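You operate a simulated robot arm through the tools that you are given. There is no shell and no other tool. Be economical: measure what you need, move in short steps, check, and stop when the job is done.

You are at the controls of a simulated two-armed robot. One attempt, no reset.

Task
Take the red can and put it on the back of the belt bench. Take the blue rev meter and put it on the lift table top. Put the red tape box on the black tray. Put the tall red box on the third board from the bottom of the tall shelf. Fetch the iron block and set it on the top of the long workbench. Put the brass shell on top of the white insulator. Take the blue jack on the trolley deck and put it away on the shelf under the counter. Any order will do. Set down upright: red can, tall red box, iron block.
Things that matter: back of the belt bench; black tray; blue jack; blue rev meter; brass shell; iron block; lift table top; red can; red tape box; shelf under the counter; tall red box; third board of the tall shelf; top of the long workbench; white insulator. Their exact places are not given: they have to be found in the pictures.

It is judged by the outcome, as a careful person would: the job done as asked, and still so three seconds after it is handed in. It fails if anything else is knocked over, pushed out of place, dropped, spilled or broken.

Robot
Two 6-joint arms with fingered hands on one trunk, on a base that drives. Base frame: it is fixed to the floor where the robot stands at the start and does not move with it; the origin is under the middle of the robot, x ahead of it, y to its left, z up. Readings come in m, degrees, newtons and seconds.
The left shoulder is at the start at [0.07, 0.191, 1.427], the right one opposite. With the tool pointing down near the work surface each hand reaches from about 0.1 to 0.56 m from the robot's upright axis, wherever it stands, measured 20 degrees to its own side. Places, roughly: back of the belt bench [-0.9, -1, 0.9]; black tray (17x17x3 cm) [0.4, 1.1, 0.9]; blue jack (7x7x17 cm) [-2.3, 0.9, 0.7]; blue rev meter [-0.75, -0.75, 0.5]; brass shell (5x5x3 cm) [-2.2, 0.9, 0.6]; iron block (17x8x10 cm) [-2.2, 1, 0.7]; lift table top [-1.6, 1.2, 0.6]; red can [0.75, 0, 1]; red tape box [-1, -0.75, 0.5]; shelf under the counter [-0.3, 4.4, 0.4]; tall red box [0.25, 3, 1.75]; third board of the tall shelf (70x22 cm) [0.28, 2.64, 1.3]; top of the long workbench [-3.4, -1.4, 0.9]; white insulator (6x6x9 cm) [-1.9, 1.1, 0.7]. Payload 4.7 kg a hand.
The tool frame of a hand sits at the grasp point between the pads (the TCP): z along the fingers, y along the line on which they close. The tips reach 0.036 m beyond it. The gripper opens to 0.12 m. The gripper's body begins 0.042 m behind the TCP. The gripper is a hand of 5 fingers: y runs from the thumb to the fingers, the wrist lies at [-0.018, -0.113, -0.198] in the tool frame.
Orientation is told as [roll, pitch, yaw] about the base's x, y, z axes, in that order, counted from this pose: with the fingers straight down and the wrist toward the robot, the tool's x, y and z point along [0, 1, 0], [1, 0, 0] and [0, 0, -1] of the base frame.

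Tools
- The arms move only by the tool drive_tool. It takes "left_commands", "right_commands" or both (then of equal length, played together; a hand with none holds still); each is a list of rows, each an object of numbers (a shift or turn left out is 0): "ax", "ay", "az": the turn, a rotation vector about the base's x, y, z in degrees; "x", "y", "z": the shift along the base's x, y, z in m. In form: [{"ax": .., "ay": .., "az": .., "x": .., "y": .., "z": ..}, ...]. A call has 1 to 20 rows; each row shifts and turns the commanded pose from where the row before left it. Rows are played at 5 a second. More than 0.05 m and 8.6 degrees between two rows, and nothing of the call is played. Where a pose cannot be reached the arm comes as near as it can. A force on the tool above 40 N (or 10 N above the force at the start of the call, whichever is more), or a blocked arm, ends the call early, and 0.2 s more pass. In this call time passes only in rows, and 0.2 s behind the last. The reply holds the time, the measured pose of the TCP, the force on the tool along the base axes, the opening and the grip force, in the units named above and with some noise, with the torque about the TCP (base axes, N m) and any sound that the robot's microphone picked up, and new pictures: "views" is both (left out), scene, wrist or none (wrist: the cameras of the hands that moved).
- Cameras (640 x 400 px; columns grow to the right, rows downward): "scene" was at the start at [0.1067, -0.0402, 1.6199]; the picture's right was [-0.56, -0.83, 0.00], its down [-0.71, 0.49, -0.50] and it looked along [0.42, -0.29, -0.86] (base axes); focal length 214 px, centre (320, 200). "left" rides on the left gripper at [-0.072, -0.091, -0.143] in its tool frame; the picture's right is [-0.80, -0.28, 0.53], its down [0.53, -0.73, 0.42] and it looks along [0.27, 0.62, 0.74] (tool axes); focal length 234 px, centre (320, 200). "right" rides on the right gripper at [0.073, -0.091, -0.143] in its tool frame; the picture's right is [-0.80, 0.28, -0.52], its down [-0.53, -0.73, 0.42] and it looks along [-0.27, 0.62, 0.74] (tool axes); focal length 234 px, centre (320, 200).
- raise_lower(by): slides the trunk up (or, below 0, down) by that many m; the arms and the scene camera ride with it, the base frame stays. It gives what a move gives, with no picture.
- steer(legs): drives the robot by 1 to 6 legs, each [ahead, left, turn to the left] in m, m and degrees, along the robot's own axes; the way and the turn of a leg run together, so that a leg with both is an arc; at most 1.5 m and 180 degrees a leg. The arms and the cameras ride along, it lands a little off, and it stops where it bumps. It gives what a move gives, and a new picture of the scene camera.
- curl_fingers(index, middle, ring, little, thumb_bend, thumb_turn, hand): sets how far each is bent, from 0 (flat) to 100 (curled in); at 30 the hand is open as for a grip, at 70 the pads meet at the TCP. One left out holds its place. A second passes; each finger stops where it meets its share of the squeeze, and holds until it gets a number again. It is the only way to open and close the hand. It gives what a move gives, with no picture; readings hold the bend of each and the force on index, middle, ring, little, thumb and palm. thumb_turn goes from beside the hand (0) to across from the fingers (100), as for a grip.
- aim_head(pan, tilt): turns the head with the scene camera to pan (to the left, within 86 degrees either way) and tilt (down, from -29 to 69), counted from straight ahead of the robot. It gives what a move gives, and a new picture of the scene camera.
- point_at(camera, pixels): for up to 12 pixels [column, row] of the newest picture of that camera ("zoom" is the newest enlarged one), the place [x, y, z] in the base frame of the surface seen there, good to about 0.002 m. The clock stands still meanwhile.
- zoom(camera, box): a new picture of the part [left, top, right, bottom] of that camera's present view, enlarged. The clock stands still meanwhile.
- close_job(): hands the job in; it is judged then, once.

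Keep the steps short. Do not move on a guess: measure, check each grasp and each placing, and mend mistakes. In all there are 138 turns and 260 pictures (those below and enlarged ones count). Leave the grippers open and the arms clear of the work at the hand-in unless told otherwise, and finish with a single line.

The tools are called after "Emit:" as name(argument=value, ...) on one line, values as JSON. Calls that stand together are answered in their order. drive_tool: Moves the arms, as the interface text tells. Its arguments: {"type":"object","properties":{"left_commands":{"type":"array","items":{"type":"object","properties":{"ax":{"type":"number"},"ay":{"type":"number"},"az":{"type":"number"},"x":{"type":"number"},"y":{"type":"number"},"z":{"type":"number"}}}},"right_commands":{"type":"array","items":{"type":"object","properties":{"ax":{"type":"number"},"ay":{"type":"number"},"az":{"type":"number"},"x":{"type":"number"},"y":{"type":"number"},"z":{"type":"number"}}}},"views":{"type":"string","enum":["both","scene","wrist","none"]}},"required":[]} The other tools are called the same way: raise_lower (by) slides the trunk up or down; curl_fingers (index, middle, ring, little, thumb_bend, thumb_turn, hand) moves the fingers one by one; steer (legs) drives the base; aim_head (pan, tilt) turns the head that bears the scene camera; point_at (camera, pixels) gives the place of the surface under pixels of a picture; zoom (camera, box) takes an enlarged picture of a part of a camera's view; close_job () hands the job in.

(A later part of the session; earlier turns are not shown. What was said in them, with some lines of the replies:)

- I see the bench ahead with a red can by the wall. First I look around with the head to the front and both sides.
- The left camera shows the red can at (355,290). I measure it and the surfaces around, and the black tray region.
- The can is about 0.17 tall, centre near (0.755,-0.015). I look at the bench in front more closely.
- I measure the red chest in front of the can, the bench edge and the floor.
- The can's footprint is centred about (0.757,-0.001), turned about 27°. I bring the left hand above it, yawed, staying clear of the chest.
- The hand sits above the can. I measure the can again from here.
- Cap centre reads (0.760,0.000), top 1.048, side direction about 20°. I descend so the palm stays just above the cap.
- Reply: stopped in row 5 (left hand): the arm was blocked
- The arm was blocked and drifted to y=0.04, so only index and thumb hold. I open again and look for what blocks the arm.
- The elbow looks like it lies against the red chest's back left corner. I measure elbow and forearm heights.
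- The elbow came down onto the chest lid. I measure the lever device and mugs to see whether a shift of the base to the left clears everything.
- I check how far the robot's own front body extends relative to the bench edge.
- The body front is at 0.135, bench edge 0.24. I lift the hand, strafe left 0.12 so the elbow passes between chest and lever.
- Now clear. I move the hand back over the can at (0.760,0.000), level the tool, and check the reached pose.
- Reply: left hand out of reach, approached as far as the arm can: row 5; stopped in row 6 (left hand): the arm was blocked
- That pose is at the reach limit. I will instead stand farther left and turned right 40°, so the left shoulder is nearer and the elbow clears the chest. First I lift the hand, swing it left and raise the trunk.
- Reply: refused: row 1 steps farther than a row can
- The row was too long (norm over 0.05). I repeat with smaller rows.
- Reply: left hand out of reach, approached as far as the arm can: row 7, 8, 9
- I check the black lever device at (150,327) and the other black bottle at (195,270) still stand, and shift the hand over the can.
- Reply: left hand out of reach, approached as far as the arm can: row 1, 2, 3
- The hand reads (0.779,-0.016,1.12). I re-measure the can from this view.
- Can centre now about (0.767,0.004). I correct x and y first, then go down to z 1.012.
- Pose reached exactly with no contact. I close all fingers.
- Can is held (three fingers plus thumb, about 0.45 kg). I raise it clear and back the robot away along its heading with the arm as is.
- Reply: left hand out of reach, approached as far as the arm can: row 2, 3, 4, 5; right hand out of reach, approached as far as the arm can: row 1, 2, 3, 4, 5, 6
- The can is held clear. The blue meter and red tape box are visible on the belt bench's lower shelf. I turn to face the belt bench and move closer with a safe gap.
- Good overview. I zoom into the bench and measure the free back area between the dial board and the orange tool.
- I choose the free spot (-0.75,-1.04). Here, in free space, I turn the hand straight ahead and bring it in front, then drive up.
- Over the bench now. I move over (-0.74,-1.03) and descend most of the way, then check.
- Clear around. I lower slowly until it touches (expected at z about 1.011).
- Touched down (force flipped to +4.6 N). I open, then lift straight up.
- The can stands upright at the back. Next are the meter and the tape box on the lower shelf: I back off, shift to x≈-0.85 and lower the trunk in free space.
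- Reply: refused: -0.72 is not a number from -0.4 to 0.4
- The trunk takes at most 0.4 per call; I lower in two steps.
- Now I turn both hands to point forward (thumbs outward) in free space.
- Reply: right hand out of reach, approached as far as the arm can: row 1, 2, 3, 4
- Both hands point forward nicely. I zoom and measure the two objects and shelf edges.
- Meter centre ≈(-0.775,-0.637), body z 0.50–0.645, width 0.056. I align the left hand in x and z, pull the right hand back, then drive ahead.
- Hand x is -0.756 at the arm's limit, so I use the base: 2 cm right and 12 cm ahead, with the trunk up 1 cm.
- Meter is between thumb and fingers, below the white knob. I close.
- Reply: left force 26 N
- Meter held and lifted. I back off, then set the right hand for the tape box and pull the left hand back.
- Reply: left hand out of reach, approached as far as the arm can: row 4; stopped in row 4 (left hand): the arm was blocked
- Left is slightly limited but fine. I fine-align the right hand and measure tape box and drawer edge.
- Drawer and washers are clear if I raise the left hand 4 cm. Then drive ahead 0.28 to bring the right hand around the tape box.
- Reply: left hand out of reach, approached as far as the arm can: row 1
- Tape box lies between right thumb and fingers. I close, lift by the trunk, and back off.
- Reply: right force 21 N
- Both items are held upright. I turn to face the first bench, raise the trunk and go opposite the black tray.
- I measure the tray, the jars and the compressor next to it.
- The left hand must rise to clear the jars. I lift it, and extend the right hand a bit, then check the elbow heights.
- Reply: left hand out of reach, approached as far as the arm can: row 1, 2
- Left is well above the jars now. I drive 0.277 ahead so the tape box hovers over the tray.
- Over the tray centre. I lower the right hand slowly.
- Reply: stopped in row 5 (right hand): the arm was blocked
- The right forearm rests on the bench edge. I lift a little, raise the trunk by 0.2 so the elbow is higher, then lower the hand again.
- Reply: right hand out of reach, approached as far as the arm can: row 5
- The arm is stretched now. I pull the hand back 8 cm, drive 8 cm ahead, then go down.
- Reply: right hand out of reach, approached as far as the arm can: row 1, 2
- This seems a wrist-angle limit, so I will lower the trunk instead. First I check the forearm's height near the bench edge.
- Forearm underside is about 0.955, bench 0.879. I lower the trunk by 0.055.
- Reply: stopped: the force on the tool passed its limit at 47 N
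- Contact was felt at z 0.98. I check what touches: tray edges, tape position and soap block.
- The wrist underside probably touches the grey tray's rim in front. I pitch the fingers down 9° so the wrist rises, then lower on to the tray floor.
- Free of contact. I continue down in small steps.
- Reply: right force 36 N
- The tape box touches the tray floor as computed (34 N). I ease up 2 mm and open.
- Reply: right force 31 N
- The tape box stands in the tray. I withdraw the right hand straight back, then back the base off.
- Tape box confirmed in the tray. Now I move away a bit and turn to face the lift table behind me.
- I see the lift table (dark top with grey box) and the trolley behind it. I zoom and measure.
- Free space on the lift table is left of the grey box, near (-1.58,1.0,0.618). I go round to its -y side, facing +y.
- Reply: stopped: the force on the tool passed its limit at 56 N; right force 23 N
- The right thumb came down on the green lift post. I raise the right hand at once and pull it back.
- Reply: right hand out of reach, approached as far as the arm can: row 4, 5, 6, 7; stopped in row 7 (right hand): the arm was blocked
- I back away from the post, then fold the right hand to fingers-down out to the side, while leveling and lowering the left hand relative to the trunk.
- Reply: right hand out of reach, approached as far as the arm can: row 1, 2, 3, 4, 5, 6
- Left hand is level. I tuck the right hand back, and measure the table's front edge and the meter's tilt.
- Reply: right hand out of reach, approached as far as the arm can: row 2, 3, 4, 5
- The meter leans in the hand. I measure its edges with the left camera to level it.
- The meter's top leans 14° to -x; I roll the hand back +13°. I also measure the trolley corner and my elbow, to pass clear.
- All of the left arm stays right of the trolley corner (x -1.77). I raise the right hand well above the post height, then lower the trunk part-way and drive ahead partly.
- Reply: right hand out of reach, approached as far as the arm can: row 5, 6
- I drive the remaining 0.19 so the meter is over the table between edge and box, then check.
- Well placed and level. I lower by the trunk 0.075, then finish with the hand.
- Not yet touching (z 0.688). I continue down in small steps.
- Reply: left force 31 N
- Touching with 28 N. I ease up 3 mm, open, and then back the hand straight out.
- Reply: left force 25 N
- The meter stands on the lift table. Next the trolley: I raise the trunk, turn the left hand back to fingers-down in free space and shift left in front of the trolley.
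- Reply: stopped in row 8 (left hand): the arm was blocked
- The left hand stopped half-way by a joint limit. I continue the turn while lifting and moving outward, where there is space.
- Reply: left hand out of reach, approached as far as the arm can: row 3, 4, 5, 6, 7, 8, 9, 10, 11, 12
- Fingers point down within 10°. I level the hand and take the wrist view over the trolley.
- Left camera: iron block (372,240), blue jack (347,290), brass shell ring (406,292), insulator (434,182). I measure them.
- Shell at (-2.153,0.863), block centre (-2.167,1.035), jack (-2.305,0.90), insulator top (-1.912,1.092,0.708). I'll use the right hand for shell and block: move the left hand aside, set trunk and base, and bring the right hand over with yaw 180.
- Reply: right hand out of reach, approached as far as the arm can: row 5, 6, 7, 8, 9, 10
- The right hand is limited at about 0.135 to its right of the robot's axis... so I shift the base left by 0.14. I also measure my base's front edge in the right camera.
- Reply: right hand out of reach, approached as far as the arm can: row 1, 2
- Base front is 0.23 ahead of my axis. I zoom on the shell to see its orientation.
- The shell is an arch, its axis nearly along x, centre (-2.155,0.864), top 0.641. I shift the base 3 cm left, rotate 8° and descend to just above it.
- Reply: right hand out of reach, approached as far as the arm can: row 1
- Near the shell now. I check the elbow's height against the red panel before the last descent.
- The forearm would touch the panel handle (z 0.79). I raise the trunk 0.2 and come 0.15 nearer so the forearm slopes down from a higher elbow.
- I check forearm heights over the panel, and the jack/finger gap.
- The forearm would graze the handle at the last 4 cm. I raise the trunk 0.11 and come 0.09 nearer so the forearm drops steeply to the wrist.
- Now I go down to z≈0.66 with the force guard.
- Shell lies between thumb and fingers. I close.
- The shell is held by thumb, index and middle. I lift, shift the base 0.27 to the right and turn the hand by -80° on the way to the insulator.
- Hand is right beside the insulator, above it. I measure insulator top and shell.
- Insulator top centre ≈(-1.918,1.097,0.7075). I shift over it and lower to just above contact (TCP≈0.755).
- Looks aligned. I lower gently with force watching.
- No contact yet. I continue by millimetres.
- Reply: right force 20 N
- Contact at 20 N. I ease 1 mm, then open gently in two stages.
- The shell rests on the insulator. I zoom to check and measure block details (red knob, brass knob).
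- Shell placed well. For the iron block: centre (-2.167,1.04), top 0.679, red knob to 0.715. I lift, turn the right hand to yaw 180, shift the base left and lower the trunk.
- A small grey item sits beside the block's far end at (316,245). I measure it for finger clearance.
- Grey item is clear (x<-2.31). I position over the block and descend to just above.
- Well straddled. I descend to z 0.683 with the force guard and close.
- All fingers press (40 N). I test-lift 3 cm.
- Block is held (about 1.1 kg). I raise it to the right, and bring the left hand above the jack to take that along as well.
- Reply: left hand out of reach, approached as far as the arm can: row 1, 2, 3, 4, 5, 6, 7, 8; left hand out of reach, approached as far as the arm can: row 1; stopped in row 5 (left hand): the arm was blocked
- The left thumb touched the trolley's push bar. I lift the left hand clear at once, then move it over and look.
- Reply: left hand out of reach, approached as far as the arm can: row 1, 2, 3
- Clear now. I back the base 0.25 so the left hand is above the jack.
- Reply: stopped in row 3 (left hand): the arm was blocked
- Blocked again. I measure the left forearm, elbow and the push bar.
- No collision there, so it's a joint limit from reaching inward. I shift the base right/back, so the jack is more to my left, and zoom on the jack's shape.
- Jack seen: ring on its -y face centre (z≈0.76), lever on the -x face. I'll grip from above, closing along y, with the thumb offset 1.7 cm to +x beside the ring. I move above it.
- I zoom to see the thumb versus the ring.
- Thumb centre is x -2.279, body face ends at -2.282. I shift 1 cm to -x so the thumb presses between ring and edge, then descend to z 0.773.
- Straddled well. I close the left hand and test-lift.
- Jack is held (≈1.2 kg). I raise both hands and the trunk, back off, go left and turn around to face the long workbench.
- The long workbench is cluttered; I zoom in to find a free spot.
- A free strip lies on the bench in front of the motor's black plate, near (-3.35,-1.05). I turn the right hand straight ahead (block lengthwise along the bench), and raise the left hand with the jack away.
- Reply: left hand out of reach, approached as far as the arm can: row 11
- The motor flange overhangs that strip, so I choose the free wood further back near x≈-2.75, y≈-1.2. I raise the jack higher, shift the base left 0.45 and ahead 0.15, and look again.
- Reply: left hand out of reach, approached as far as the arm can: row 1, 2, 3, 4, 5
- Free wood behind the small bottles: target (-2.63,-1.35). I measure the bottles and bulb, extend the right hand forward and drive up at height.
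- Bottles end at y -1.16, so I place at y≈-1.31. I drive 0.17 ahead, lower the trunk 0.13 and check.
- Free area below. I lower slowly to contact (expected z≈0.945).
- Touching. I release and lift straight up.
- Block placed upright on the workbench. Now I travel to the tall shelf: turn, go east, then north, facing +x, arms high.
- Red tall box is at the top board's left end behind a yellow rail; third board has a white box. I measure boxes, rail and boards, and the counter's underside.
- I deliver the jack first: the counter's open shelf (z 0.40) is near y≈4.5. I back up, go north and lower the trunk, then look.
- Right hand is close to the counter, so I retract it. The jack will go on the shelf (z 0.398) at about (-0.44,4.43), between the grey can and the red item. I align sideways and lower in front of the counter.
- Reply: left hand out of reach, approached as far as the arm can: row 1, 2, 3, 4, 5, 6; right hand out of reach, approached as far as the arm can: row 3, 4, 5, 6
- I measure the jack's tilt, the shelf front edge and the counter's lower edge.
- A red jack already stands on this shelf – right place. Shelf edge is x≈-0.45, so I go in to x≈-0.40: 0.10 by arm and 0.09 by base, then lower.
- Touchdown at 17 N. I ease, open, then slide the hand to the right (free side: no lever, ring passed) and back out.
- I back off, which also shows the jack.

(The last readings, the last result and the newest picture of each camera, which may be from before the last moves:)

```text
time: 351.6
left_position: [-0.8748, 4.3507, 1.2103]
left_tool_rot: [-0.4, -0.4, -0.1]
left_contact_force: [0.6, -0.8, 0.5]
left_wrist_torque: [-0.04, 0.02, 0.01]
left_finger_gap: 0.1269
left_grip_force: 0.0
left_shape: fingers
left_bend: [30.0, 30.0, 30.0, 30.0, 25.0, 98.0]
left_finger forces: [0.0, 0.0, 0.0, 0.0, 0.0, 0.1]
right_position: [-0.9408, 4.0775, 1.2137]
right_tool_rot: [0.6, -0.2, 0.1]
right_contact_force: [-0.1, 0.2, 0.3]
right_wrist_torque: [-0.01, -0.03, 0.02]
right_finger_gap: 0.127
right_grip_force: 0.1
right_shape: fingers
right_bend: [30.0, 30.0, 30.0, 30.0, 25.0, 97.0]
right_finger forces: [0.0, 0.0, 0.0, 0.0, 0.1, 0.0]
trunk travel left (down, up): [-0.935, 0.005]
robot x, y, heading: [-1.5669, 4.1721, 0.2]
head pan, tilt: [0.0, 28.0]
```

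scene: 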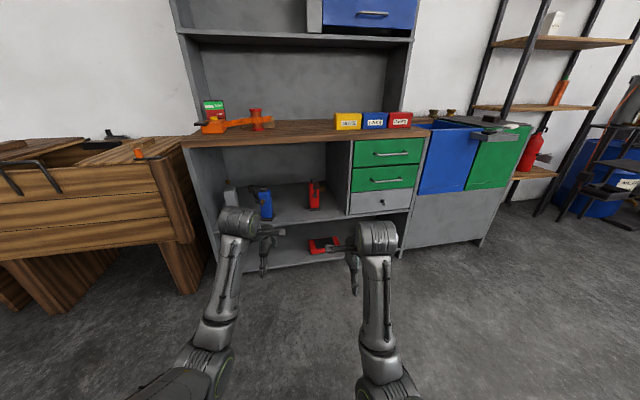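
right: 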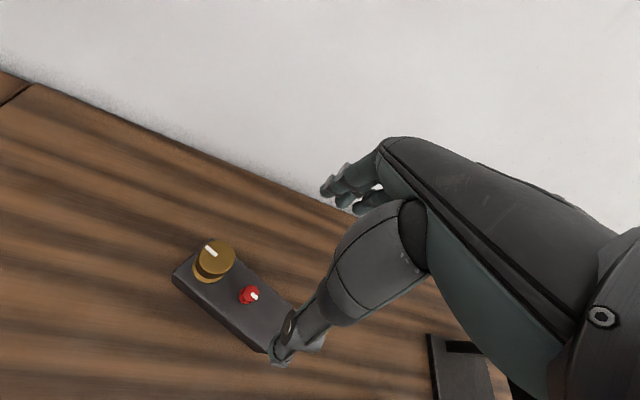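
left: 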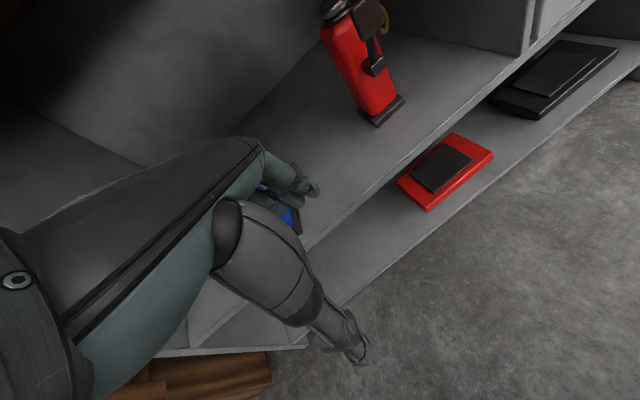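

The jack stands on the shelf. For the red box, I turn the right hand to point forward-down 40° with thumb to the right, then drive in front of the tall shelf.

Emit:
drive_tool(right_commands=[{"ax": -3.25, "ay": -3.25, "az": 6.98, "z": 0.02}, {"ax": -3.25, "ay": -3.25, "az": 6.98, "z": 0.02}, {"ax": -3.25, "ay": -3.25, "az": 6.98, "z": 0.02}, {"ax": -3.25, "ay": -3.25, "az": 6.98, "z": 0.02}, {"ax": -3.25, "ay": -3.25, "az": 6.98, "z": 0.02}, {"ax": -3.25, "ay": -3.25, "az": 6.98, "z": 0.02}, {"ax": -3.25, "ay": -3.25, "az": 6.98, "z": 0.02}, {"ax": -3.25, "ay": -3.25, "az": 6.98, "z": 0.03}, {"ax": -3.25, "ay": -3.25, "az": 6.98, "z": 0.03}, {"ax": -3.25, "ay": -3.25, "az": 6.98, "z": 0.03}, {"ax": -3.25, "ay": -3.25, "az": 6.98, "z": 0.03}, {"ax": -3.25, "ay": -3.25, "az": 6.98, "z": 0.03}, {"z": 0.04}, {"z": 0.04}, {}], left_commands=[{"y": 0.02, "x": -0.01}, {"y": 0.02, "x": -0.01}, {"y": 0.02, "x": -0.01}, {"y": 0.02, "x": -0.01}, {"y": 0.02, "x": -0.01}, {"y": 0.02}, {}, {}, {}, {}, {}, {}, {}, {}, {}], views="none")

Emit:
steer(legs=[[0, -1.18, 0], [0.75, 0, 0]])

Emit:
aim_head(pan=0, tilt=0)

Emit:
point_at(camera="scene", pixels=[[320, 180], [330, 170], [310, 180], [340, 180], [350, 160], [300, 160], [330, 190], [330, 150]])

```text
time: 354.8
left_position: [-0.9247, 4.4692, 1.2089]
left_tool_rot: [-0.5, -0.3, 0.0]
left_contact_force: [0.7, -0.6, -0.9]
left_wrist_torque: [-0.02, 0.0, -0.02]
left_finger_gap: 0.1269
left_grip_force: 0.0
left_shape: fingers
left_bend: [30.0, 30.0, 30.0, 30.0, 25.0, 98.0]
left_finger forces: [0.0, 0.0, 0.1, 0.0, 0.0, 0.0]
right_position: [-0.926, 4.0812, 1.5694]
right_tool_rot: [-49.3, -0.1, 90.4]
right_contact_force: [0.8, -0.8, -0.4]
right_wrist_torque: [0.05, 0.01, 0.0]
right_finger_gap: 0.1266
right_grip_force: 0.1
right_shape: fingers
right_bend: [30.0, 30.0, 30.0, 30.0, 25.0, 98.0]
right_finger forces: [0.0, 0.1, 0.0, 0.0, 0.0, 0.1]
right hand out of reach, approached as far as the arm can: row 3, 4, 5, 6, 8
trunk travel left (down, up): [-0.935, 0.005]
robot x, y, heading: [-1.5645, 4.1771, 0.4]
head pan, tilt: [0.0, 28.0]
```

```text
time: 364.4
left_position: [-0.1681, 3.301, 1.2099]
left_tool_rot: [-0.4, -0.3, 0.2]
left_contact_force: [-0.8, -0.5, -0.6]
left_wrist_torque: [-0.02, -0.05, 0.01]
left_finger_gap: 0.1268
left_grip_force: 0.1
left_shape: fingers
left_bend: [30.0, 30.0, 30.0, 30.0, 25.0, 98.0]
left_finger forces: [0.0, 0.0, 0.0, 0.0, 0.0, 0.1]
right_position: [-0.1679, 2.9122, 1.57]
right_tool_rot: [-49.5, -0.1, 90.6]
right_contact_force: [0.2, 0.7, -0.3]
right_wrist_torque: [-0.01, -0.05, 0.0]
right_finger_gap: 0.1269
right_grip_force: 0.1
right_shape: fingers
right_bend: [30.0, 30.0, 30.0, 30.0, 25.0, 98.0]
right_finger forces: [0.0, 0.0, 0.0, 0.0, 0.0, 0.0]
trunk travel left (down, up): [-0.935, 0.005]
robot x, y, heading: [-0.8055, 3.0002, 0.3]
head pan, tilt: [0.0, 28.0]
```

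scene: 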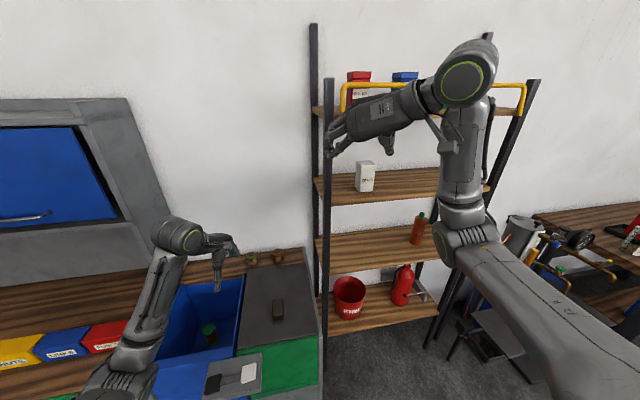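

```text
time: 365.4
left_position: [-0.1678, 3.3, 1.209]
left_tool_rot: [-0.4, -0.4, 0.4]
left_contact_force: [0.0, -0.9, 0.0]
left_wrist_torque: [0.0, -0.02, 0.01]
left_finger_gap: 0.1269
left_grip_force: 0.2
left_shape: fingers
left_bend: [30.0, 30.0, 30.0, 30.0, 25.0, 98.0]
left_finger forces: [0.0, 0.1, 0.0, 0.0, 0.1, 0.0]
right_position: [-0.1663, 2.9119, 1.5697]
right_tool_rot: [-49.4, 0.0, 90.5]
right_contact_force: [-0.2, -0.1, -0.2]
right_wrist_torque: [0.03, -0.04, -0.02]
right_finger_gap: 0.127
right_grip_force: 0.2
right_shape: fingers
right_bend: [30.0, 30.0, 30.0, 30.0, 25.0, 98.0]
right_finger forces: [0.0, 0.0, 0.1, 0.1, 0.0, 0.1]
trunk travel left (down, up): [-0.935, 0.005]
robot x, y, heading: [-0.7994, 3.0054, 0.5]
head pan, tilt: [0.0, 0.0]
```

scene: 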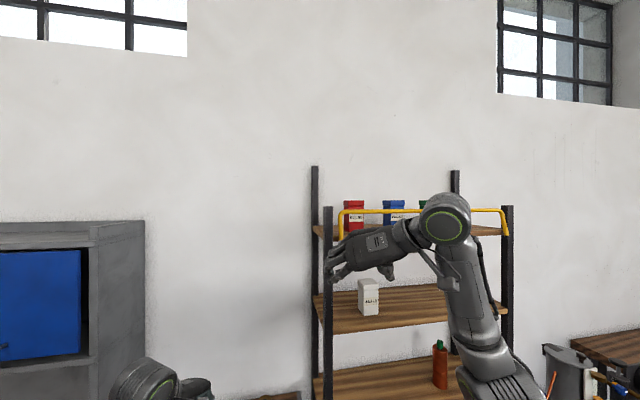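

```text
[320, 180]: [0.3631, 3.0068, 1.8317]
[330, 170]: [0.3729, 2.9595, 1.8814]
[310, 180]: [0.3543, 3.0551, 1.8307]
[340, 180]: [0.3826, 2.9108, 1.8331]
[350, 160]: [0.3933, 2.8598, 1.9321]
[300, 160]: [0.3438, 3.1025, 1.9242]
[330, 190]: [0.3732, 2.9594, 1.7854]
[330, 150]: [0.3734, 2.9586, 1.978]
```

I measure the red box precisely with a zoom, and raise the hand above rail height.

Emit:
drive_tool(right_commands=[{"z": 0.045}, {"z": 0.045}, {"z": 0.045}, {"z": 0.045}, {"z": 0.045}, {}], views="both")

Emit:
zoom(camera="scene", box=[300, 180, 430, 260])

Emit:
point_at(camera="zoom", pixels=[[220, 110], [262, 110], [306, 110], [222, 195], [262, 205], [300, 200], [262, 120], [262, 150], [420, 110], [205, 150], [262, 225], [330, 220]])

```text
time: 366.8
left_position: [-0.1692, 3.3002, 1.2098]
left_tool_rot: [-0.4, -0.3, 0.3]
left_contact_force: [0.0, -0.4, 0.4]
left_wrist_torque: [0.01, 0.06, 0.01]
left_finger_gap: 0.1271
left_grip_force: 0.0
left_shape: fingers
left_bend: [30.0, 30.0, 30.0, 30.0, 25.0, 98.0]
left_finger forces: [0.0, 0.0, 0.0, 0.0, 0.0, 0.0]
right_position: [-0.1647, 2.9097, 1.7959]
right_tool_rot: [-49.4, -0.1, 90.5]
right_contact_force: [-0.7, -0.7, 0.0]
right_wrist_torque: [0.02, 0.03, -0.03]
right_finger_gap: 0.1267
right_grip_force: 0.0
right_shape: fingers
right_bend: [30.0, 30.0, 30.0, 30.0, 25.0, 98.0]
right_finger forces: [0.1, 0.1, 0.1, 0.0, 0.0, 0.0]
trunk travel left (down, up): [-0.935, 0.005]
robot x, y, heading: [-0.8065, 3.0035, 0.3]
head pan, tilt: [0.0, 0.0]
```

scene: 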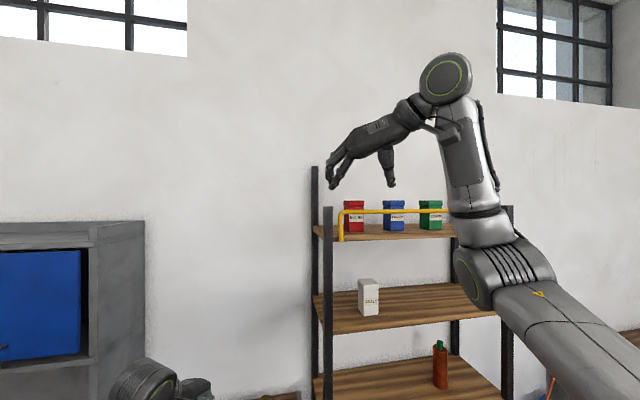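
right: 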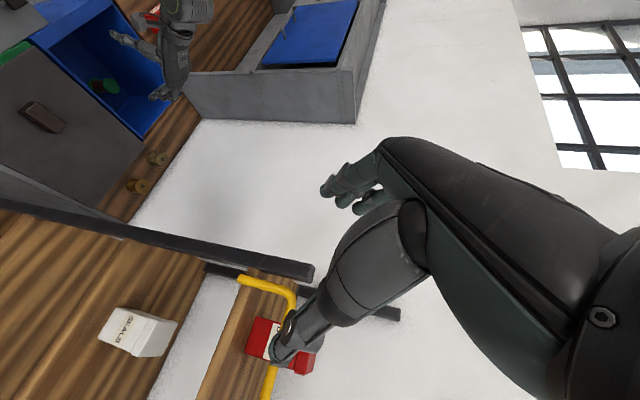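

```text
4.92 times, centred on (365, 220) of scene
```

zoom: 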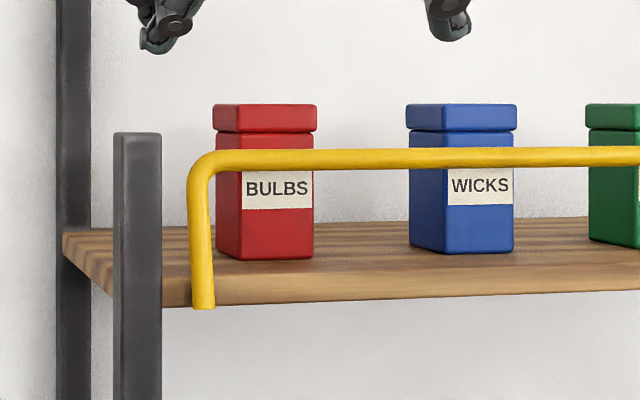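

```text
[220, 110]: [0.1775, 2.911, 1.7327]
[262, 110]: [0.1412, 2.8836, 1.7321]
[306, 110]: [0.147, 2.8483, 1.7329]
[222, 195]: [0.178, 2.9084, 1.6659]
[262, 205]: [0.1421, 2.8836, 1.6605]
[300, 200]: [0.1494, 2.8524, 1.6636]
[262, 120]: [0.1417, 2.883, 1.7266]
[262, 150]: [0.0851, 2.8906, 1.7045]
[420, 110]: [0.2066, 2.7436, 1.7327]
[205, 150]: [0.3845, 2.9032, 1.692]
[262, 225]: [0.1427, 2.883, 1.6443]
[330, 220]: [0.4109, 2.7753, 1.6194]
```

Box centre ≈(0.173,2.876), 6 cm wide, z 1.618–1.738, turned 9°; rail top z 1.712 at x 0.085. I yaw the hand +9° and drive to the approach point, still above the rail.

Emit:
drive_tool(right_commands=[{"az": 4.5}, {"az": 4.5}, {}], views="none")

Emit:
steer(legs=[[0.24, -0.034, 0]])

Emit:
drive_tool(right_commands=[{}], views="wrist")

Emit:
zoom(camera="scene", box=[260, 100, 460, 260])

```text
time: 367.6
left_position: [-0.1682, 3.2992, 1.2106]
left_tool_rot: [-0.4, -0.2, 0.4]
left_contact_force: [0.2, 0.6, -0.2]
left_wrist_torque: [0.01, 0.04, 0.05]
left_finger_gap: 0.127
left_grip_force: 0.1
left_shape: fingers
left_bend: [30.0, 30.0, 30.0, 30.0, 25.0, 98.0]
left_finger forces: [0.0, 0.0, 0.1, 0.0, 0.0, 0.0]
right_position: [-0.1661, 2.9113, 1.7946]
right_tool_rot: [-49.4, -0.1, 99.5]
right_contact_force: [-0.6, 0.4, 0.6]
right_wrist_torque: [-0.03, 0.02, -0.03]
right_finger_gap: 0.1269
right_grip_force: 0.0
right_shape: fingers
right_bend: [30.0, 30.0, 30.0, 30.0, 25.0, 98.0]
right_finger forces: [0.1, 0.1, 0.0, 0.0, 0.0, 0.1]
trunk travel left (down, up): [-0.935, 0.005]
robot x, y, heading: [-0.8045, 3.0038, 0.5]
head pan, tilt: [0.0, 0.0]
```

```text
time: 369.4
left_position: [0.0727, 3.2678, 1.2107]
left_tool_rot: [-0.3, -0.4, 0.3]
left_contact_force: [-0.2, 1.3, -0.9]
left_wrist_torque: [-0.04, -0.05, 0.02]
left_finger_gap: 0.1265
left_grip_force: 0.1
left_shape: fingers
left_bend: [30.0, 30.0, 30.0, 30.0, 25.0, 98.0]
left_finger forces: [0.0, 0.0, 0.0, 0.0, 0.0, 0.1]
right_position: [0.0737, 2.8789, 1.7972]
right_tool_rot: [-49.6, -0.1, 99.5]
right_contact_force: [-0.9, 0.1, 0.6]
right_wrist_torque: [0.0, -0.08, 0.01]
right_finger_gap: 0.1268
right_grip_force: 0.1
right_shape: fingers
right_bend: [30.0, 30.0, 30.0, 30.0, 25.0, 98.0]
right_finger forces: [0.1, 0.1, 0.1, 0.0, 0.0, 0.0]
trunk travel left (down, up): [-0.935, 0.005]
robot x, y, heading: [-0.5622, 2.9672, -0.0]
head pan, tilt: [0.0, 0.0]
```

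scene: 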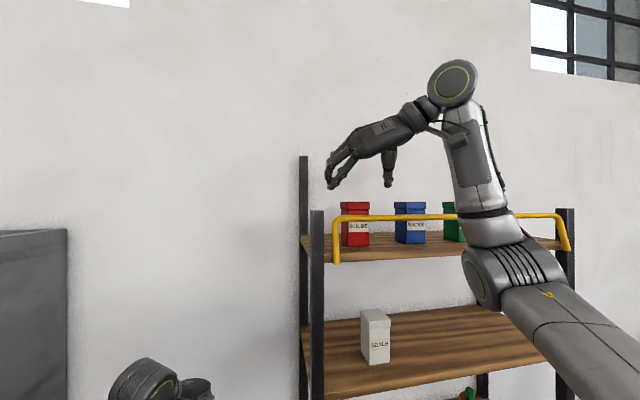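

```text
time: 369.8
left_position: [0.0753, 3.2685, 1.2078]
left_tool_rot: [-0.4, -0.3, 0.2]
left_contact_force: [-1.0, 0.0, 0.7]
left_wrist_torque: [0.02, 0.0, -0.01]
left_finger_gap: 0.1266
left_grip_force: 0.0
left_shape: fingers
left_bend: [30.0, 30.0, 30.0, 30.0, 25.0, 98.0]
left_finger forces: [0.0, 0.0, 0.0, 0.1, 0.0, 0.0]
right_position: [0.0776, 2.8789, 1.795]
right_tool_rot: [-49.4, 0.0, 99.4]
right_contact_force: [-0.6, 0.3, 0.2]
right_wrist_torque: [0.02, 0.04, 0.01]
right_finger_gap: 0.1267
right_grip_force: 0.0
right_shape: fingers
right_bend: [30.0, 30.0, 30.0, 30.0, 25.0, 98.0]
right_finger forces: [0.0, 0.0, 0.1, 0.1, 0.0, 0.0]
trunk travel left (down, up): [-0.935, 0.005]
robot x, y, heading: [-0.5597, 2.9697, 0.4]
head pan, tilt: [0.0, 0.0]
```

right: 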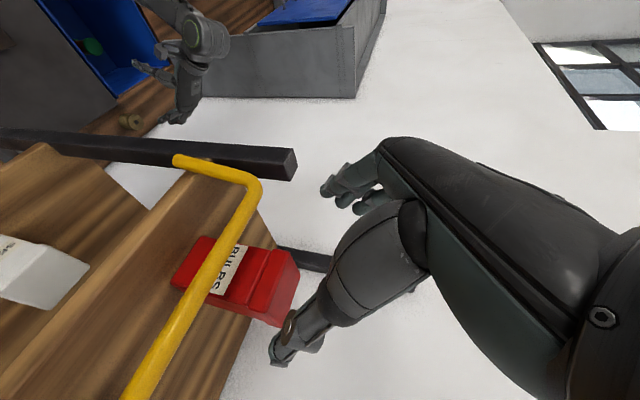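

```text
2.50 times, centred on (360, 180) of scene
```

zoom: 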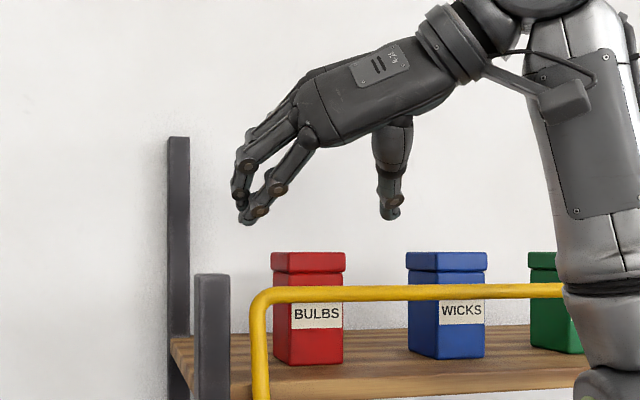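

Aligned. I move forward and down to (0.172,2.876,1.717) with force guard.

Emit:
drive_tool(right_commands=[{"x": 0.035, "z": -0.01}, {"x": 0.03, "z": -0.02}, {"x": 0.02, "z": -0.025, "y": -0.002}, {"x": 0.01, "z": -0.023}, {}], views="wrist")

Emit:
zoom(camera="scene", box=[280, 130, 440, 260])

```text
time: 371.0
left_position: [0.0761, 3.2672, 1.2093]
left_tool_rot: [-0.4, -0.3, 0.2]
left_contact_force: [0.0, 0.1, -0.7]
left_wrist_torque: [0.02, 0.04, -0.02]
left_finger_gap: 0.127
left_grip_force: 0.1
left_shape: fingers
left_bend: [30.0, 30.0, 30.0, 30.0, 25.0, 98.0]
left_finger forces: [0.1, 0.1, 0.1, 0.0, 0.0, 0.0]
right_position: [0.1729, 2.8756, 1.7169]
right_tool_rot: [-49.4, -0.1, 99.5]
right_contact_force: [0.3, 0.6, -0.3]
right_wrist_torque: [0.0, -0.01, 0.0]
right_finger_gap: 0.1269
right_grip_force: 0.1
right_shape: fingers
right_bend: [30.0, 30.0, 30.0, 30.0, 25.0, 98.0]
right_finger forces: [0.1, 0.0, 0.0, 0.0, 0.1, 0.0]
trunk travel left (down, up): [-0.935, 0.005]
robot x, y, heading: [-0.5629, 2.9693, 0.5]
head pan, tilt: [0.0, 0.0]
```

right: 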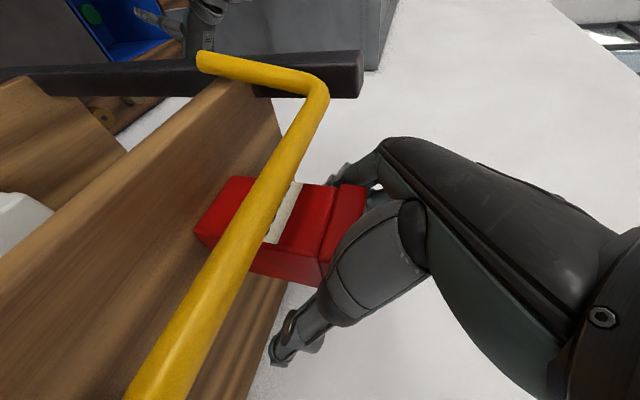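

```text
3.08 times, centred on (360, 195) of scene
```

zoom: 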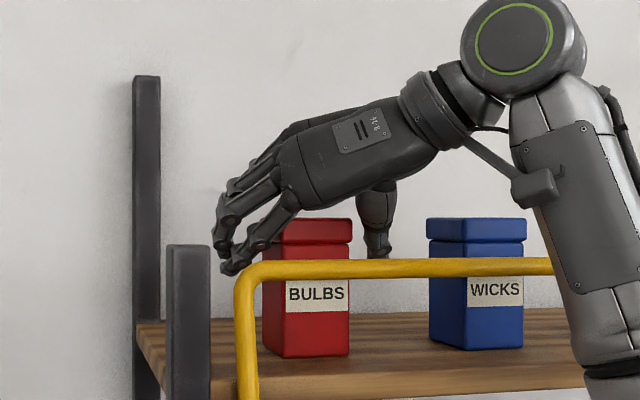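

Reached with no contact, box straddled. I close and lift straight up.

Emit:
curl_fingers(hand="right", index=76, middle=76, ring=76, little=76, thumb_bend=76)

Emit:
drive_tool(right_commands=[{"z": 0.015}, {"z": 0.03}, {"z": 0.035}, {"z": 0.035}, {"z": 0.02}, {}], views="both")

```text
time: 372.0
left_position: [0.0757, 3.2678, 1.209]
left_tool_rot: [-0.4, -0.4, 0.2]
left_contact_force: [0.2, 0.4, -0.2]
left_wrist_torque: [-0.02, 0.0, -0.02]
left_finger_gap: 0.1268
left_grip_force: 0.0
left_shape: fingers
left_bend: [30.0, 30.0, 30.0, 30.0, 25.0, 98.0]
left_finger forces: [0.0, 0.0, 0.0, 0.0, 0.0, 0.0]
right_position: [0.1724, 2.8742, 1.7183]
right_tool_rot: [-49.6, -0.1, 99.5]
right_contact_force: [2.0, -0.1, 6.4]
right_wrist_torque: [-0.23, -0.17, 0.09]
right_finger_gap: 0.0594
right_grip_force: 40.7
right_shape: fingers
right_bend: [50.0, 55.0, 57.0, 76.0, 61.0, 96.0]
right_finger forces: [15.7, 10.7, 12.8, 0.1, 42.4, 0.0]
trunk travel left (down, up): [-0.935, 0.005]
robot x, y, heading: [-0.5647, 2.9718, 0.4]
head pan, tilt: [0.0, 0.0]
```

```text
time: 373.4
left_position: [0.0767, 3.2672, 1.2088]
left_tool_rot: [-0.4, -0.2, 0.2]
left_contact_force: [-0.1, 0.7, -0.2]
left_wrist_torque: [0.0, -0.02, 0.0]
left_finger_gap: 0.1266
left_grip_force: 0.2
left_shape: fingers
left_bend: [30.0, 30.0, 30.0, 30.0, 25.0, 98.0]
left_finger forces: [0.0, 0.1, 0.0, 0.0, 0.0, 0.0]
right_position: [0.1736, 2.876, 1.8508]
right_tool_rot: [-49.4, 0.0, 99.5]
right_contact_force: [-0.6, -0.6, -2.2]
right_wrist_torque: [-0.01, 0.04, 0.0]
right_finger_gap: 0.0591
right_grip_force: 39.9
right_shape: fingers
right_bend: [50.0, 55.0, 57.0, 76.0, 62.0, 94.0]
right_finger forces: [16.5, 9.8, 12.9, 0.0, 40.7, 0.0]
trunk travel left (down, up): [-0.935, 0.005]
robot x, y, heading: [-0.5582, 2.9707, 0.3]
head pan, tilt: [0.0, 0.0]
```

scene: 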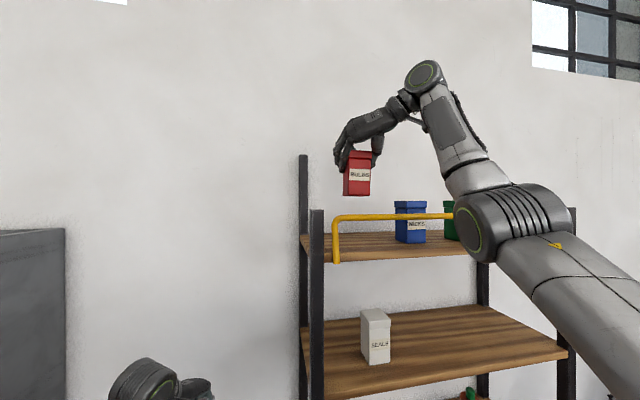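
right: 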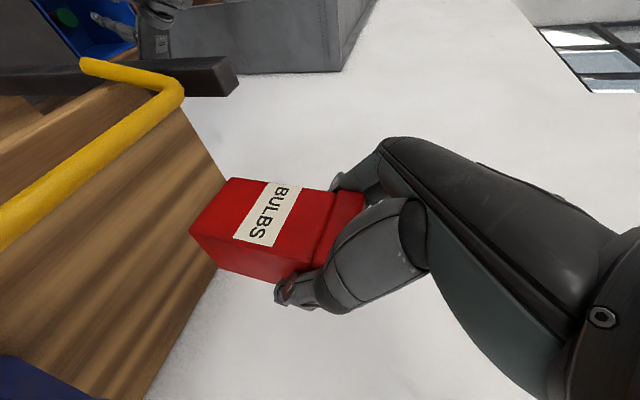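

Box held upright over the rail. I measure the third board's and top board's front edges, back off, lower in front and shift right.

Emit:
point_at(camera="scene", pixels=[[400, 250], [400, 255], [380, 258], [440, 372], [440, 376], [420, 385], [440, 340], [375, 355], [460, 360], [375, 315]])

Emit:
steer(legs=[[-0.36, 0, 0], [0, -0.3, 0]])

Emit:
drive_tool(right_commands=[{"z": -0.045}, {"z": -0.045}, {"z": -0.045}, {"z": -0.045}, {"z": -0.045}, {"z": -0.045}, {"z": -0.045}, {"z": -0.045}, {"z": -0.045}, {"z": -0.015}, {}], views="both")

```text
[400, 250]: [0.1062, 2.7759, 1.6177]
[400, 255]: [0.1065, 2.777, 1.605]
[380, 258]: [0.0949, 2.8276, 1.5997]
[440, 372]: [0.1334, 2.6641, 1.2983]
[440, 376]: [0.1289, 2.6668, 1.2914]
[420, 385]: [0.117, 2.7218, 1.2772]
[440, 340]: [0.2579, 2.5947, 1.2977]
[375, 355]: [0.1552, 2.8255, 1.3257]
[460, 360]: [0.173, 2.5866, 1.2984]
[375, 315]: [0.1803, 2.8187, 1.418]
```

```text
time: 377.4
left_position: [-0.2824, 2.9693, 1.2084]
left_tool_rot: [-0.5, -0.3, 0.2]
left_contact_force: [-0.1, 0.6, 0.2]
left_wrist_torque: [-0.01, 0.01, -0.01]
left_finger_gap: 0.1271
left_grip_force: 0.0
left_shape: fingers
left_bend: [30.0, 30.0, 30.0, 30.0, 25.0, 98.0]
left_finger forces: [0.0, 0.0, 0.0, 0.0, 0.0, 0.1]
right_position: [-0.188, 2.5784, 1.8527]
right_tool_rot: [-49.4, 0.1, 99.6]
right_contact_force: [0.0, 0.9, -3.0]
right_wrist_torque: [-0.04, 0.02, -0.01]
right_finger_gap: 0.0591
right_grip_force: 40.1
right_shape: fingers
right_bend: [50.0, 55.0, 57.0, 76.0, 62.0, 94.0]
right_finger forces: [16.6, 10.0, 12.9, 0.0, 40.7, 0.1]
trunk travel left (down, up): [-0.935, 0.005]
robot x, y, heading: [-0.915, 2.6672, 0.4]
head pan, tilt: [0.0, 0.0]
```

scene: 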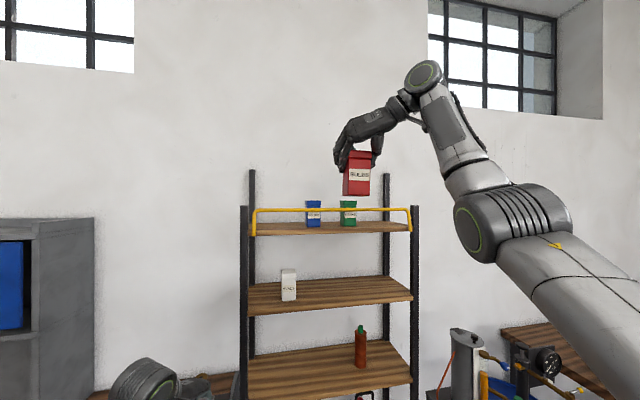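

```text
time: 379.8
left_position: [-0.2831, 2.9651, 1.2087]
left_tool_rot: [-0.4, -0.1, 0.3]
left_contact_force: [0.1, 0.0, -0.7]
left_wrist_torque: [0.04, 0.0, -0.01]
left_finger_gap: 0.1268
left_grip_force: 0.1
left_shape: fingers
left_bend: [30.0, 30.0, 30.0, 30.0, 25.0, 98.0]
left_finger forces: [0.0, 0.0, 0.0, 0.0, 0.0, 0.0]
right_position: [-0.1853, 2.5733, 1.4307]
right_tool_rot: [-49.5, 0.0, 99.6]
right_contact_force: [0.0, 0.6, -2.3]
right_wrist_torque: [0.02, 0.01, 0.02]
right_finger_gap: 0.0595
right_grip_force: 39.0
right_shape: fingers
right_bend: [50.0, 55.0, 57.0, 76.0, 62.0, 94.0]
right_finger forces: [16.3, 9.8, 12.9, 0.0, 40.1, 0.0]
trunk travel left (down, up): [-0.935, 0.005]
robot x, y, heading: [-0.9181, 2.6673, 0.7]
head pan, tilt: [0.0, 0.0]
```

scene: 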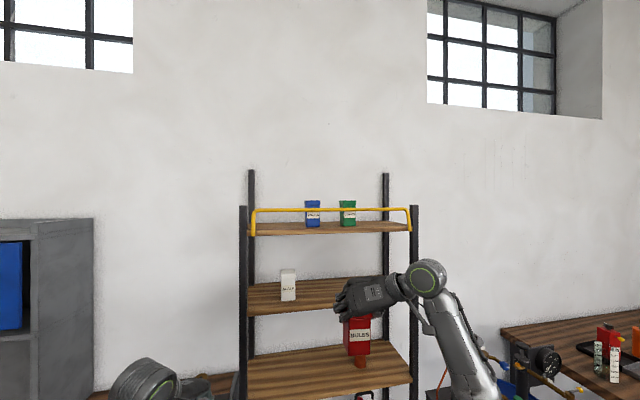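
right: 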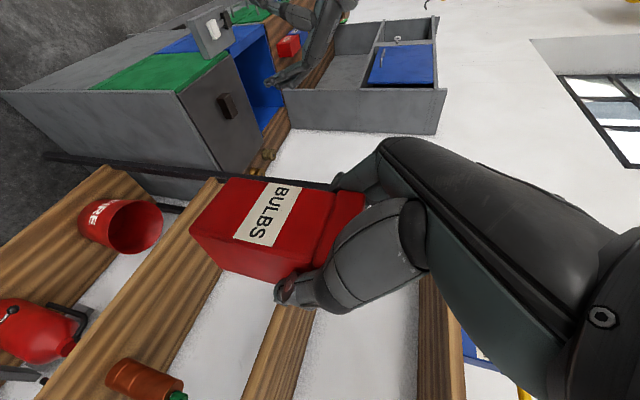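

Board front x≈0.12. My left hand would meet the left post, so I swing it out first, then drive 0.37 ahead so the box is over the third board.

Emit:
drive_tool(left_commands=[{"y": 0.045}, {"y": 0.045}, {"y": 0.045}, {"y": 0.045}, {"y": 0.045, "x": -0.01}, {"x": -0.04}, {"x": -0.04}, {}], views="none")

Emit:
steer(legs=[[0.37, -0.005, 0]])

Emit:
zoom(camera="scene", box=[270, 200, 480, 370])

```text
time: 381.6
left_position: [-0.3716, 3.1907, 1.2051]
left_tool_rot: [-0.5, -0.2, 0.2]
left_contact_force: [-1.1, -0.1, -0.8]
left_wrist_torque: [-0.02, 0.04, -0.01]
left_finger_gap: 0.1269
left_grip_force: 0.1
left_shape: fingers
left_bend: [30.0, 30.0, 30.0, 30.0, 25.0, 98.0]
left_finger forces: [0.1, 0.0, 0.0, 0.0, 0.0, 0.0]
right_position: [-0.1849, 2.5737, 1.4305]
right_tool_rot: [-49.4, 0.0, 99.6]
right_contact_force: [0.6, -0.4, -2.7]
right_wrist_torque: [0.02, 0.01, -0.03]
right_finger_gap: 0.0591
right_grip_force: 40.4
right_shape: fingers
right_bend: [50.0, 55.0, 57.0, 76.0, 62.0, 94.0]
right_finger forces: [16.4, 9.8, 12.9, 0.0, 40.0, 0.0]
trunk travel left (down, up): [-0.935, 0.005]
robot x, y, heading: [-0.9218, 2.6634, 0.3]
head pan, tilt: [0.0, 0.0]
```

```text
time: 383.9
left_position: [-0.0092, 3.1928, 1.2073]
left_tool_rot: [-0.4, -0.3, 0.6]
left_contact_force: [0.4, 0.6, 0.4]
left_wrist_torque: [0.01, -0.01, 0.0]
left_finger_gap: 0.1271
left_grip_force: 0.1
left_shape: fingers
left_bend: [30.0, 30.0, 30.0, 30.0, 25.0, 98.0]
left_finger forces: [0.1, 0.0, 0.1, 0.1, 0.0, 0.0]
right_position: [0.1802, 2.5753, 1.4328]
right_tool_rot: [-49.6, 0.0, 99.8]
right_contact_force: [-0.3, 0.2, -2.9]
right_wrist_torque: [0.01, -0.04, -0.03]
right_finger_gap: 0.0592
right_grip_force: 40.0
right_shape: fingers
right_bend: [50.0, 55.0, 57.0, 76.0, 62.0, 94.0]
right_finger forces: [16.5, 9.7, 13.0, 0.0, 39.9, 0.0]
trunk travel left (down, up): [-0.935, 0.005]
robot x, y, heading: [-0.5517, 2.6673, 0.7]
head pan, tilt: [0.0, 0.0]
```

scene: 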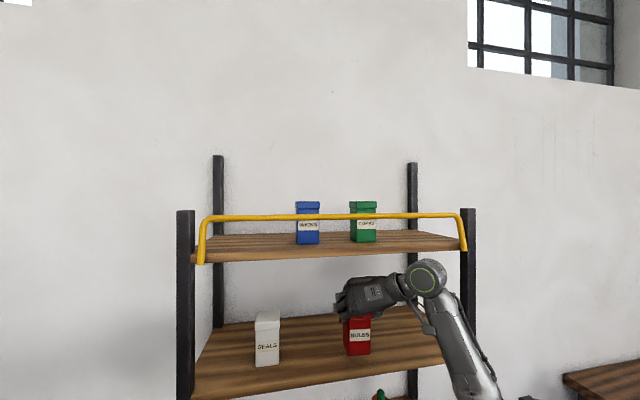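

```text
2.35 times, centred on (375, 285) of scene
```

zoom: 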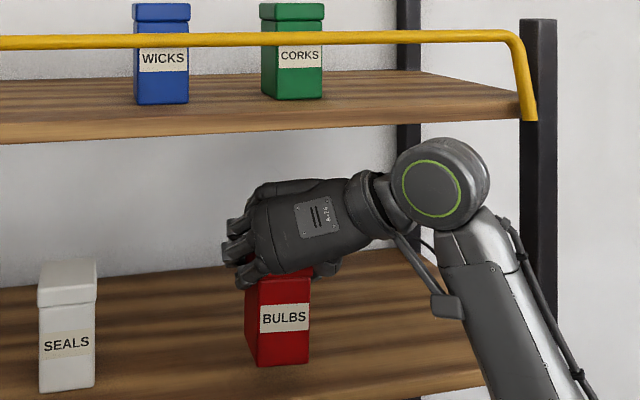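

The box hovers upright over the third board. I lower slowly (contact expected at z≈1.40).

Emit:
drive_tool(right_commands=[{"z": -0.015, "x": 0.01}, {"z": -0.01}, {"z": -0.005}, {"z": -0.004}, {"z": -0.003}, {}], views="none")

```text
time: 385.3
left_position: [-0.0107, 3.1925, 1.2071]
left_tool_rot: [-0.4, -0.4, 0.5]
left_contact_force: [1.0, -0.9, 0.4]
left_wrist_torque: [-0.02, -0.02, 0.01]
left_finger_gap: 0.1269
left_grip_force: 0.1
left_shape: fingers
left_bend: [30.0, 30.0, 30.0, 30.0, 25.0, 98.0]
left_finger forces: [0.1, 0.0, 0.0, 0.0, 0.1, 0.0]
right_position: [0.1898, 2.5764, 1.398]
right_tool_rot: [-50.0, 0.1, 99.9]
right_contact_force: [1.7, 0.7, 20.7]
right_wrist_torque: [-0.33, -0.02, 0.01]
right_finger_gap: 0.0591
right_grip_force: 39.9
right_shape: fingers
right_bend: [50.0, 55.0, 57.0, 76.0, 62.0, 96.0]
right_finger forces: [14.6, 10.5, 14.5, 0.1, 39.5, 0.0]
trunk travel left (down, up): [-0.935, 0.005]
robot x, y, heading: [-0.5516, 2.6652, 0.8]
head pan, tilt: [0.0, 0.0]
```

Touching (20 N). I open, pull the hand back along its pointing line, back off and look.

Emit:
curl_fingers(hand="right", index=30, middle=30, ring=30, little=30, thumb_bend=25)

Emit:
drive_tool(right_commands=[{"x": -0.025, "z": 0.012, "y": -0.004}, {"x": -0.035, "z": 0.012, "y": -0.006}, {"x": -0.04, "z": 0.005, "y": -0.006}, {"x": -0.045}, {"x": -0.045}, {}], views="none")

Emit:
steer(legs=[[-0.5, 0, 0]])

Emit:
zoom(camera="scene", box=[220, 170, 460, 340])

```text
time: 386.3
left_position: [-0.0063, 3.1918, 1.2044]
left_tool_rot: [-0.4, -0.2, 0.5]
left_contact_force: [0.2, -0.9, 0.3]
left_wrist_torque: [-0.02, 0.02, -0.02]
left_finger_gap: 0.1271
left_grip_force: 0.1
left_shape: fingers
left_bend: [30.0, 30.0, 30.0, 30.0, 25.0, 98.0]
left_finger forces: [0.0, 0.1, 0.0, 0.0, 0.1, 0.0]
right_position: [0.194, 2.5753, 1.3927]
right_tool_rot: [-49.4, 0.0, 99.8]
right_contact_force: [-0.8, -0.3, 0.5]
right_wrist_torque: [0.01, 0.03, -0.02]
right_finger_gap: 0.1264
right_grip_force: 0.1
right_shape: fingers
right_bend: [30.0, 30.0, 30.0, 30.0, 25.0, 98.0]
right_finger forces: [0.1, 0.1, 0.0, 0.0, 0.1, 0.1]
trunk travel left (down, up): [-0.935, 0.005]
robot x, y, heading: [-0.5523, 2.6664, 0.4]
head pan, tilt: [0.0, 0.0]
```

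```text
time: 387.7
left_position: [-0.0072, 3.1927, 1.2047]
left_tool_rot: [-0.4, -0.2, 0.5]
left_contact_force: [0.2, 0.2, 0.4]
left_wrist_torque: [-0.03, 0.0, 0.02]
left_finger_gap: 0.127
left_grip_force: 0.0
left_shape: fingers
left_bend: [30.0, 30.0, 30.0, 30.0, 25.0, 98.0]
left_finger forces: [0.1, 0.1, 0.1, 0.0, 0.0, 0.1]
right_position: [0.0019, 2.558, 1.421]
right_tool_rot: [-49.5, -0.1, 99.7]
right_contact_force: [0.2, -1.1, 0.7]
right_wrist_torque: [0.01, 0.01, 0.01]
right_finger_gap: 0.1267
right_grip_force: 0.1
right_shape: fingers
right_bend: [30.0, 30.0, 30.0, 30.0, 25.0, 98.0]
right_finger forces: [0.0, 0.1, 0.0, 0.0, 0.0, 0.0]
trunk travel left (down, up): [-0.935, 0.005]
robot x, y, heading: [-0.5488, 2.6657, 0.8]
head pan, tilt: [0.0, 0.0]
```

```text
time: 390.6
left_position: [-0.506, 3.1903, 1.2047]
left_tool_rot: [-0.4, -0.3, 1.2]
left_contact_force: [1.0, 0.0, 0.4]
left_wrist_torque: [0.05, 0.01, 0.0]
left_finger_gap: 0.127
left_grip_force: 0.1
left_shape: fingers
left_bend: [30.0, 30.0, 30.0, 30.0, 25.0, 98.0]
left_finger forces: [0.0, 0.0, 0.0, 0.1, 0.0, 0.1]
right_position: [-0.4899, 2.5564, 1.4208]
right_tool_rot: [-49.5, -0.1, 100.6]
right_contact_force: [0.2, 0.3, -0.4]
right_wrist_torque: [-0.01, 0.0, -0.02]
right_finger_gap: 0.1267
right_grip_force: 0.1
right_shape: fingers
right_bend: [30.0, 30.0, 30.0, 30.0, 25.0, 98.0]
right_finger forces: [0.0, 0.0, 0.1, 0.0, 0.0, 0.0]
trunk travel left (down, up): [-0.935, 0.005]
robot x, y, heading: [-1.0412, 2.6569, 1.0]
head pan, tilt: [0.0, 0.0]
```

scene: 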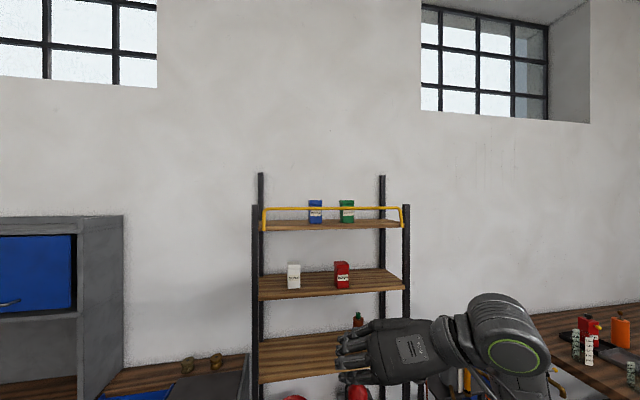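

```text
2.35 times, centred on (340, 255) of scene
```

zoom: 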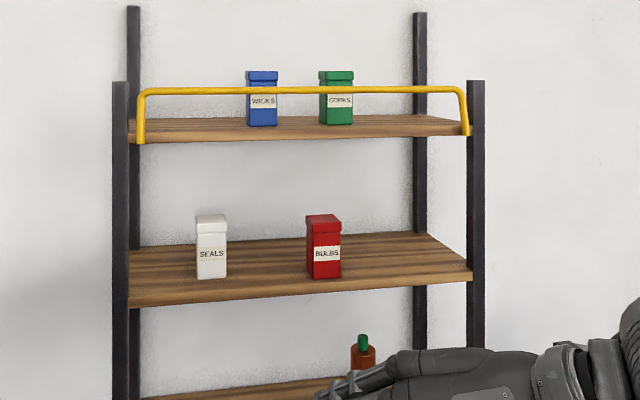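

The red box stands upright on the third board. All seven placings have been checked in the pictures and both hands are open and clear, so I hand in.

Emit:
close_job()

```text
The job is handed in.
```

All seven items were placed as asked and the job is handed in; on the way my arms briefly touched the lift post, the trolley push bar and the red chest, with nothing visibly moved.
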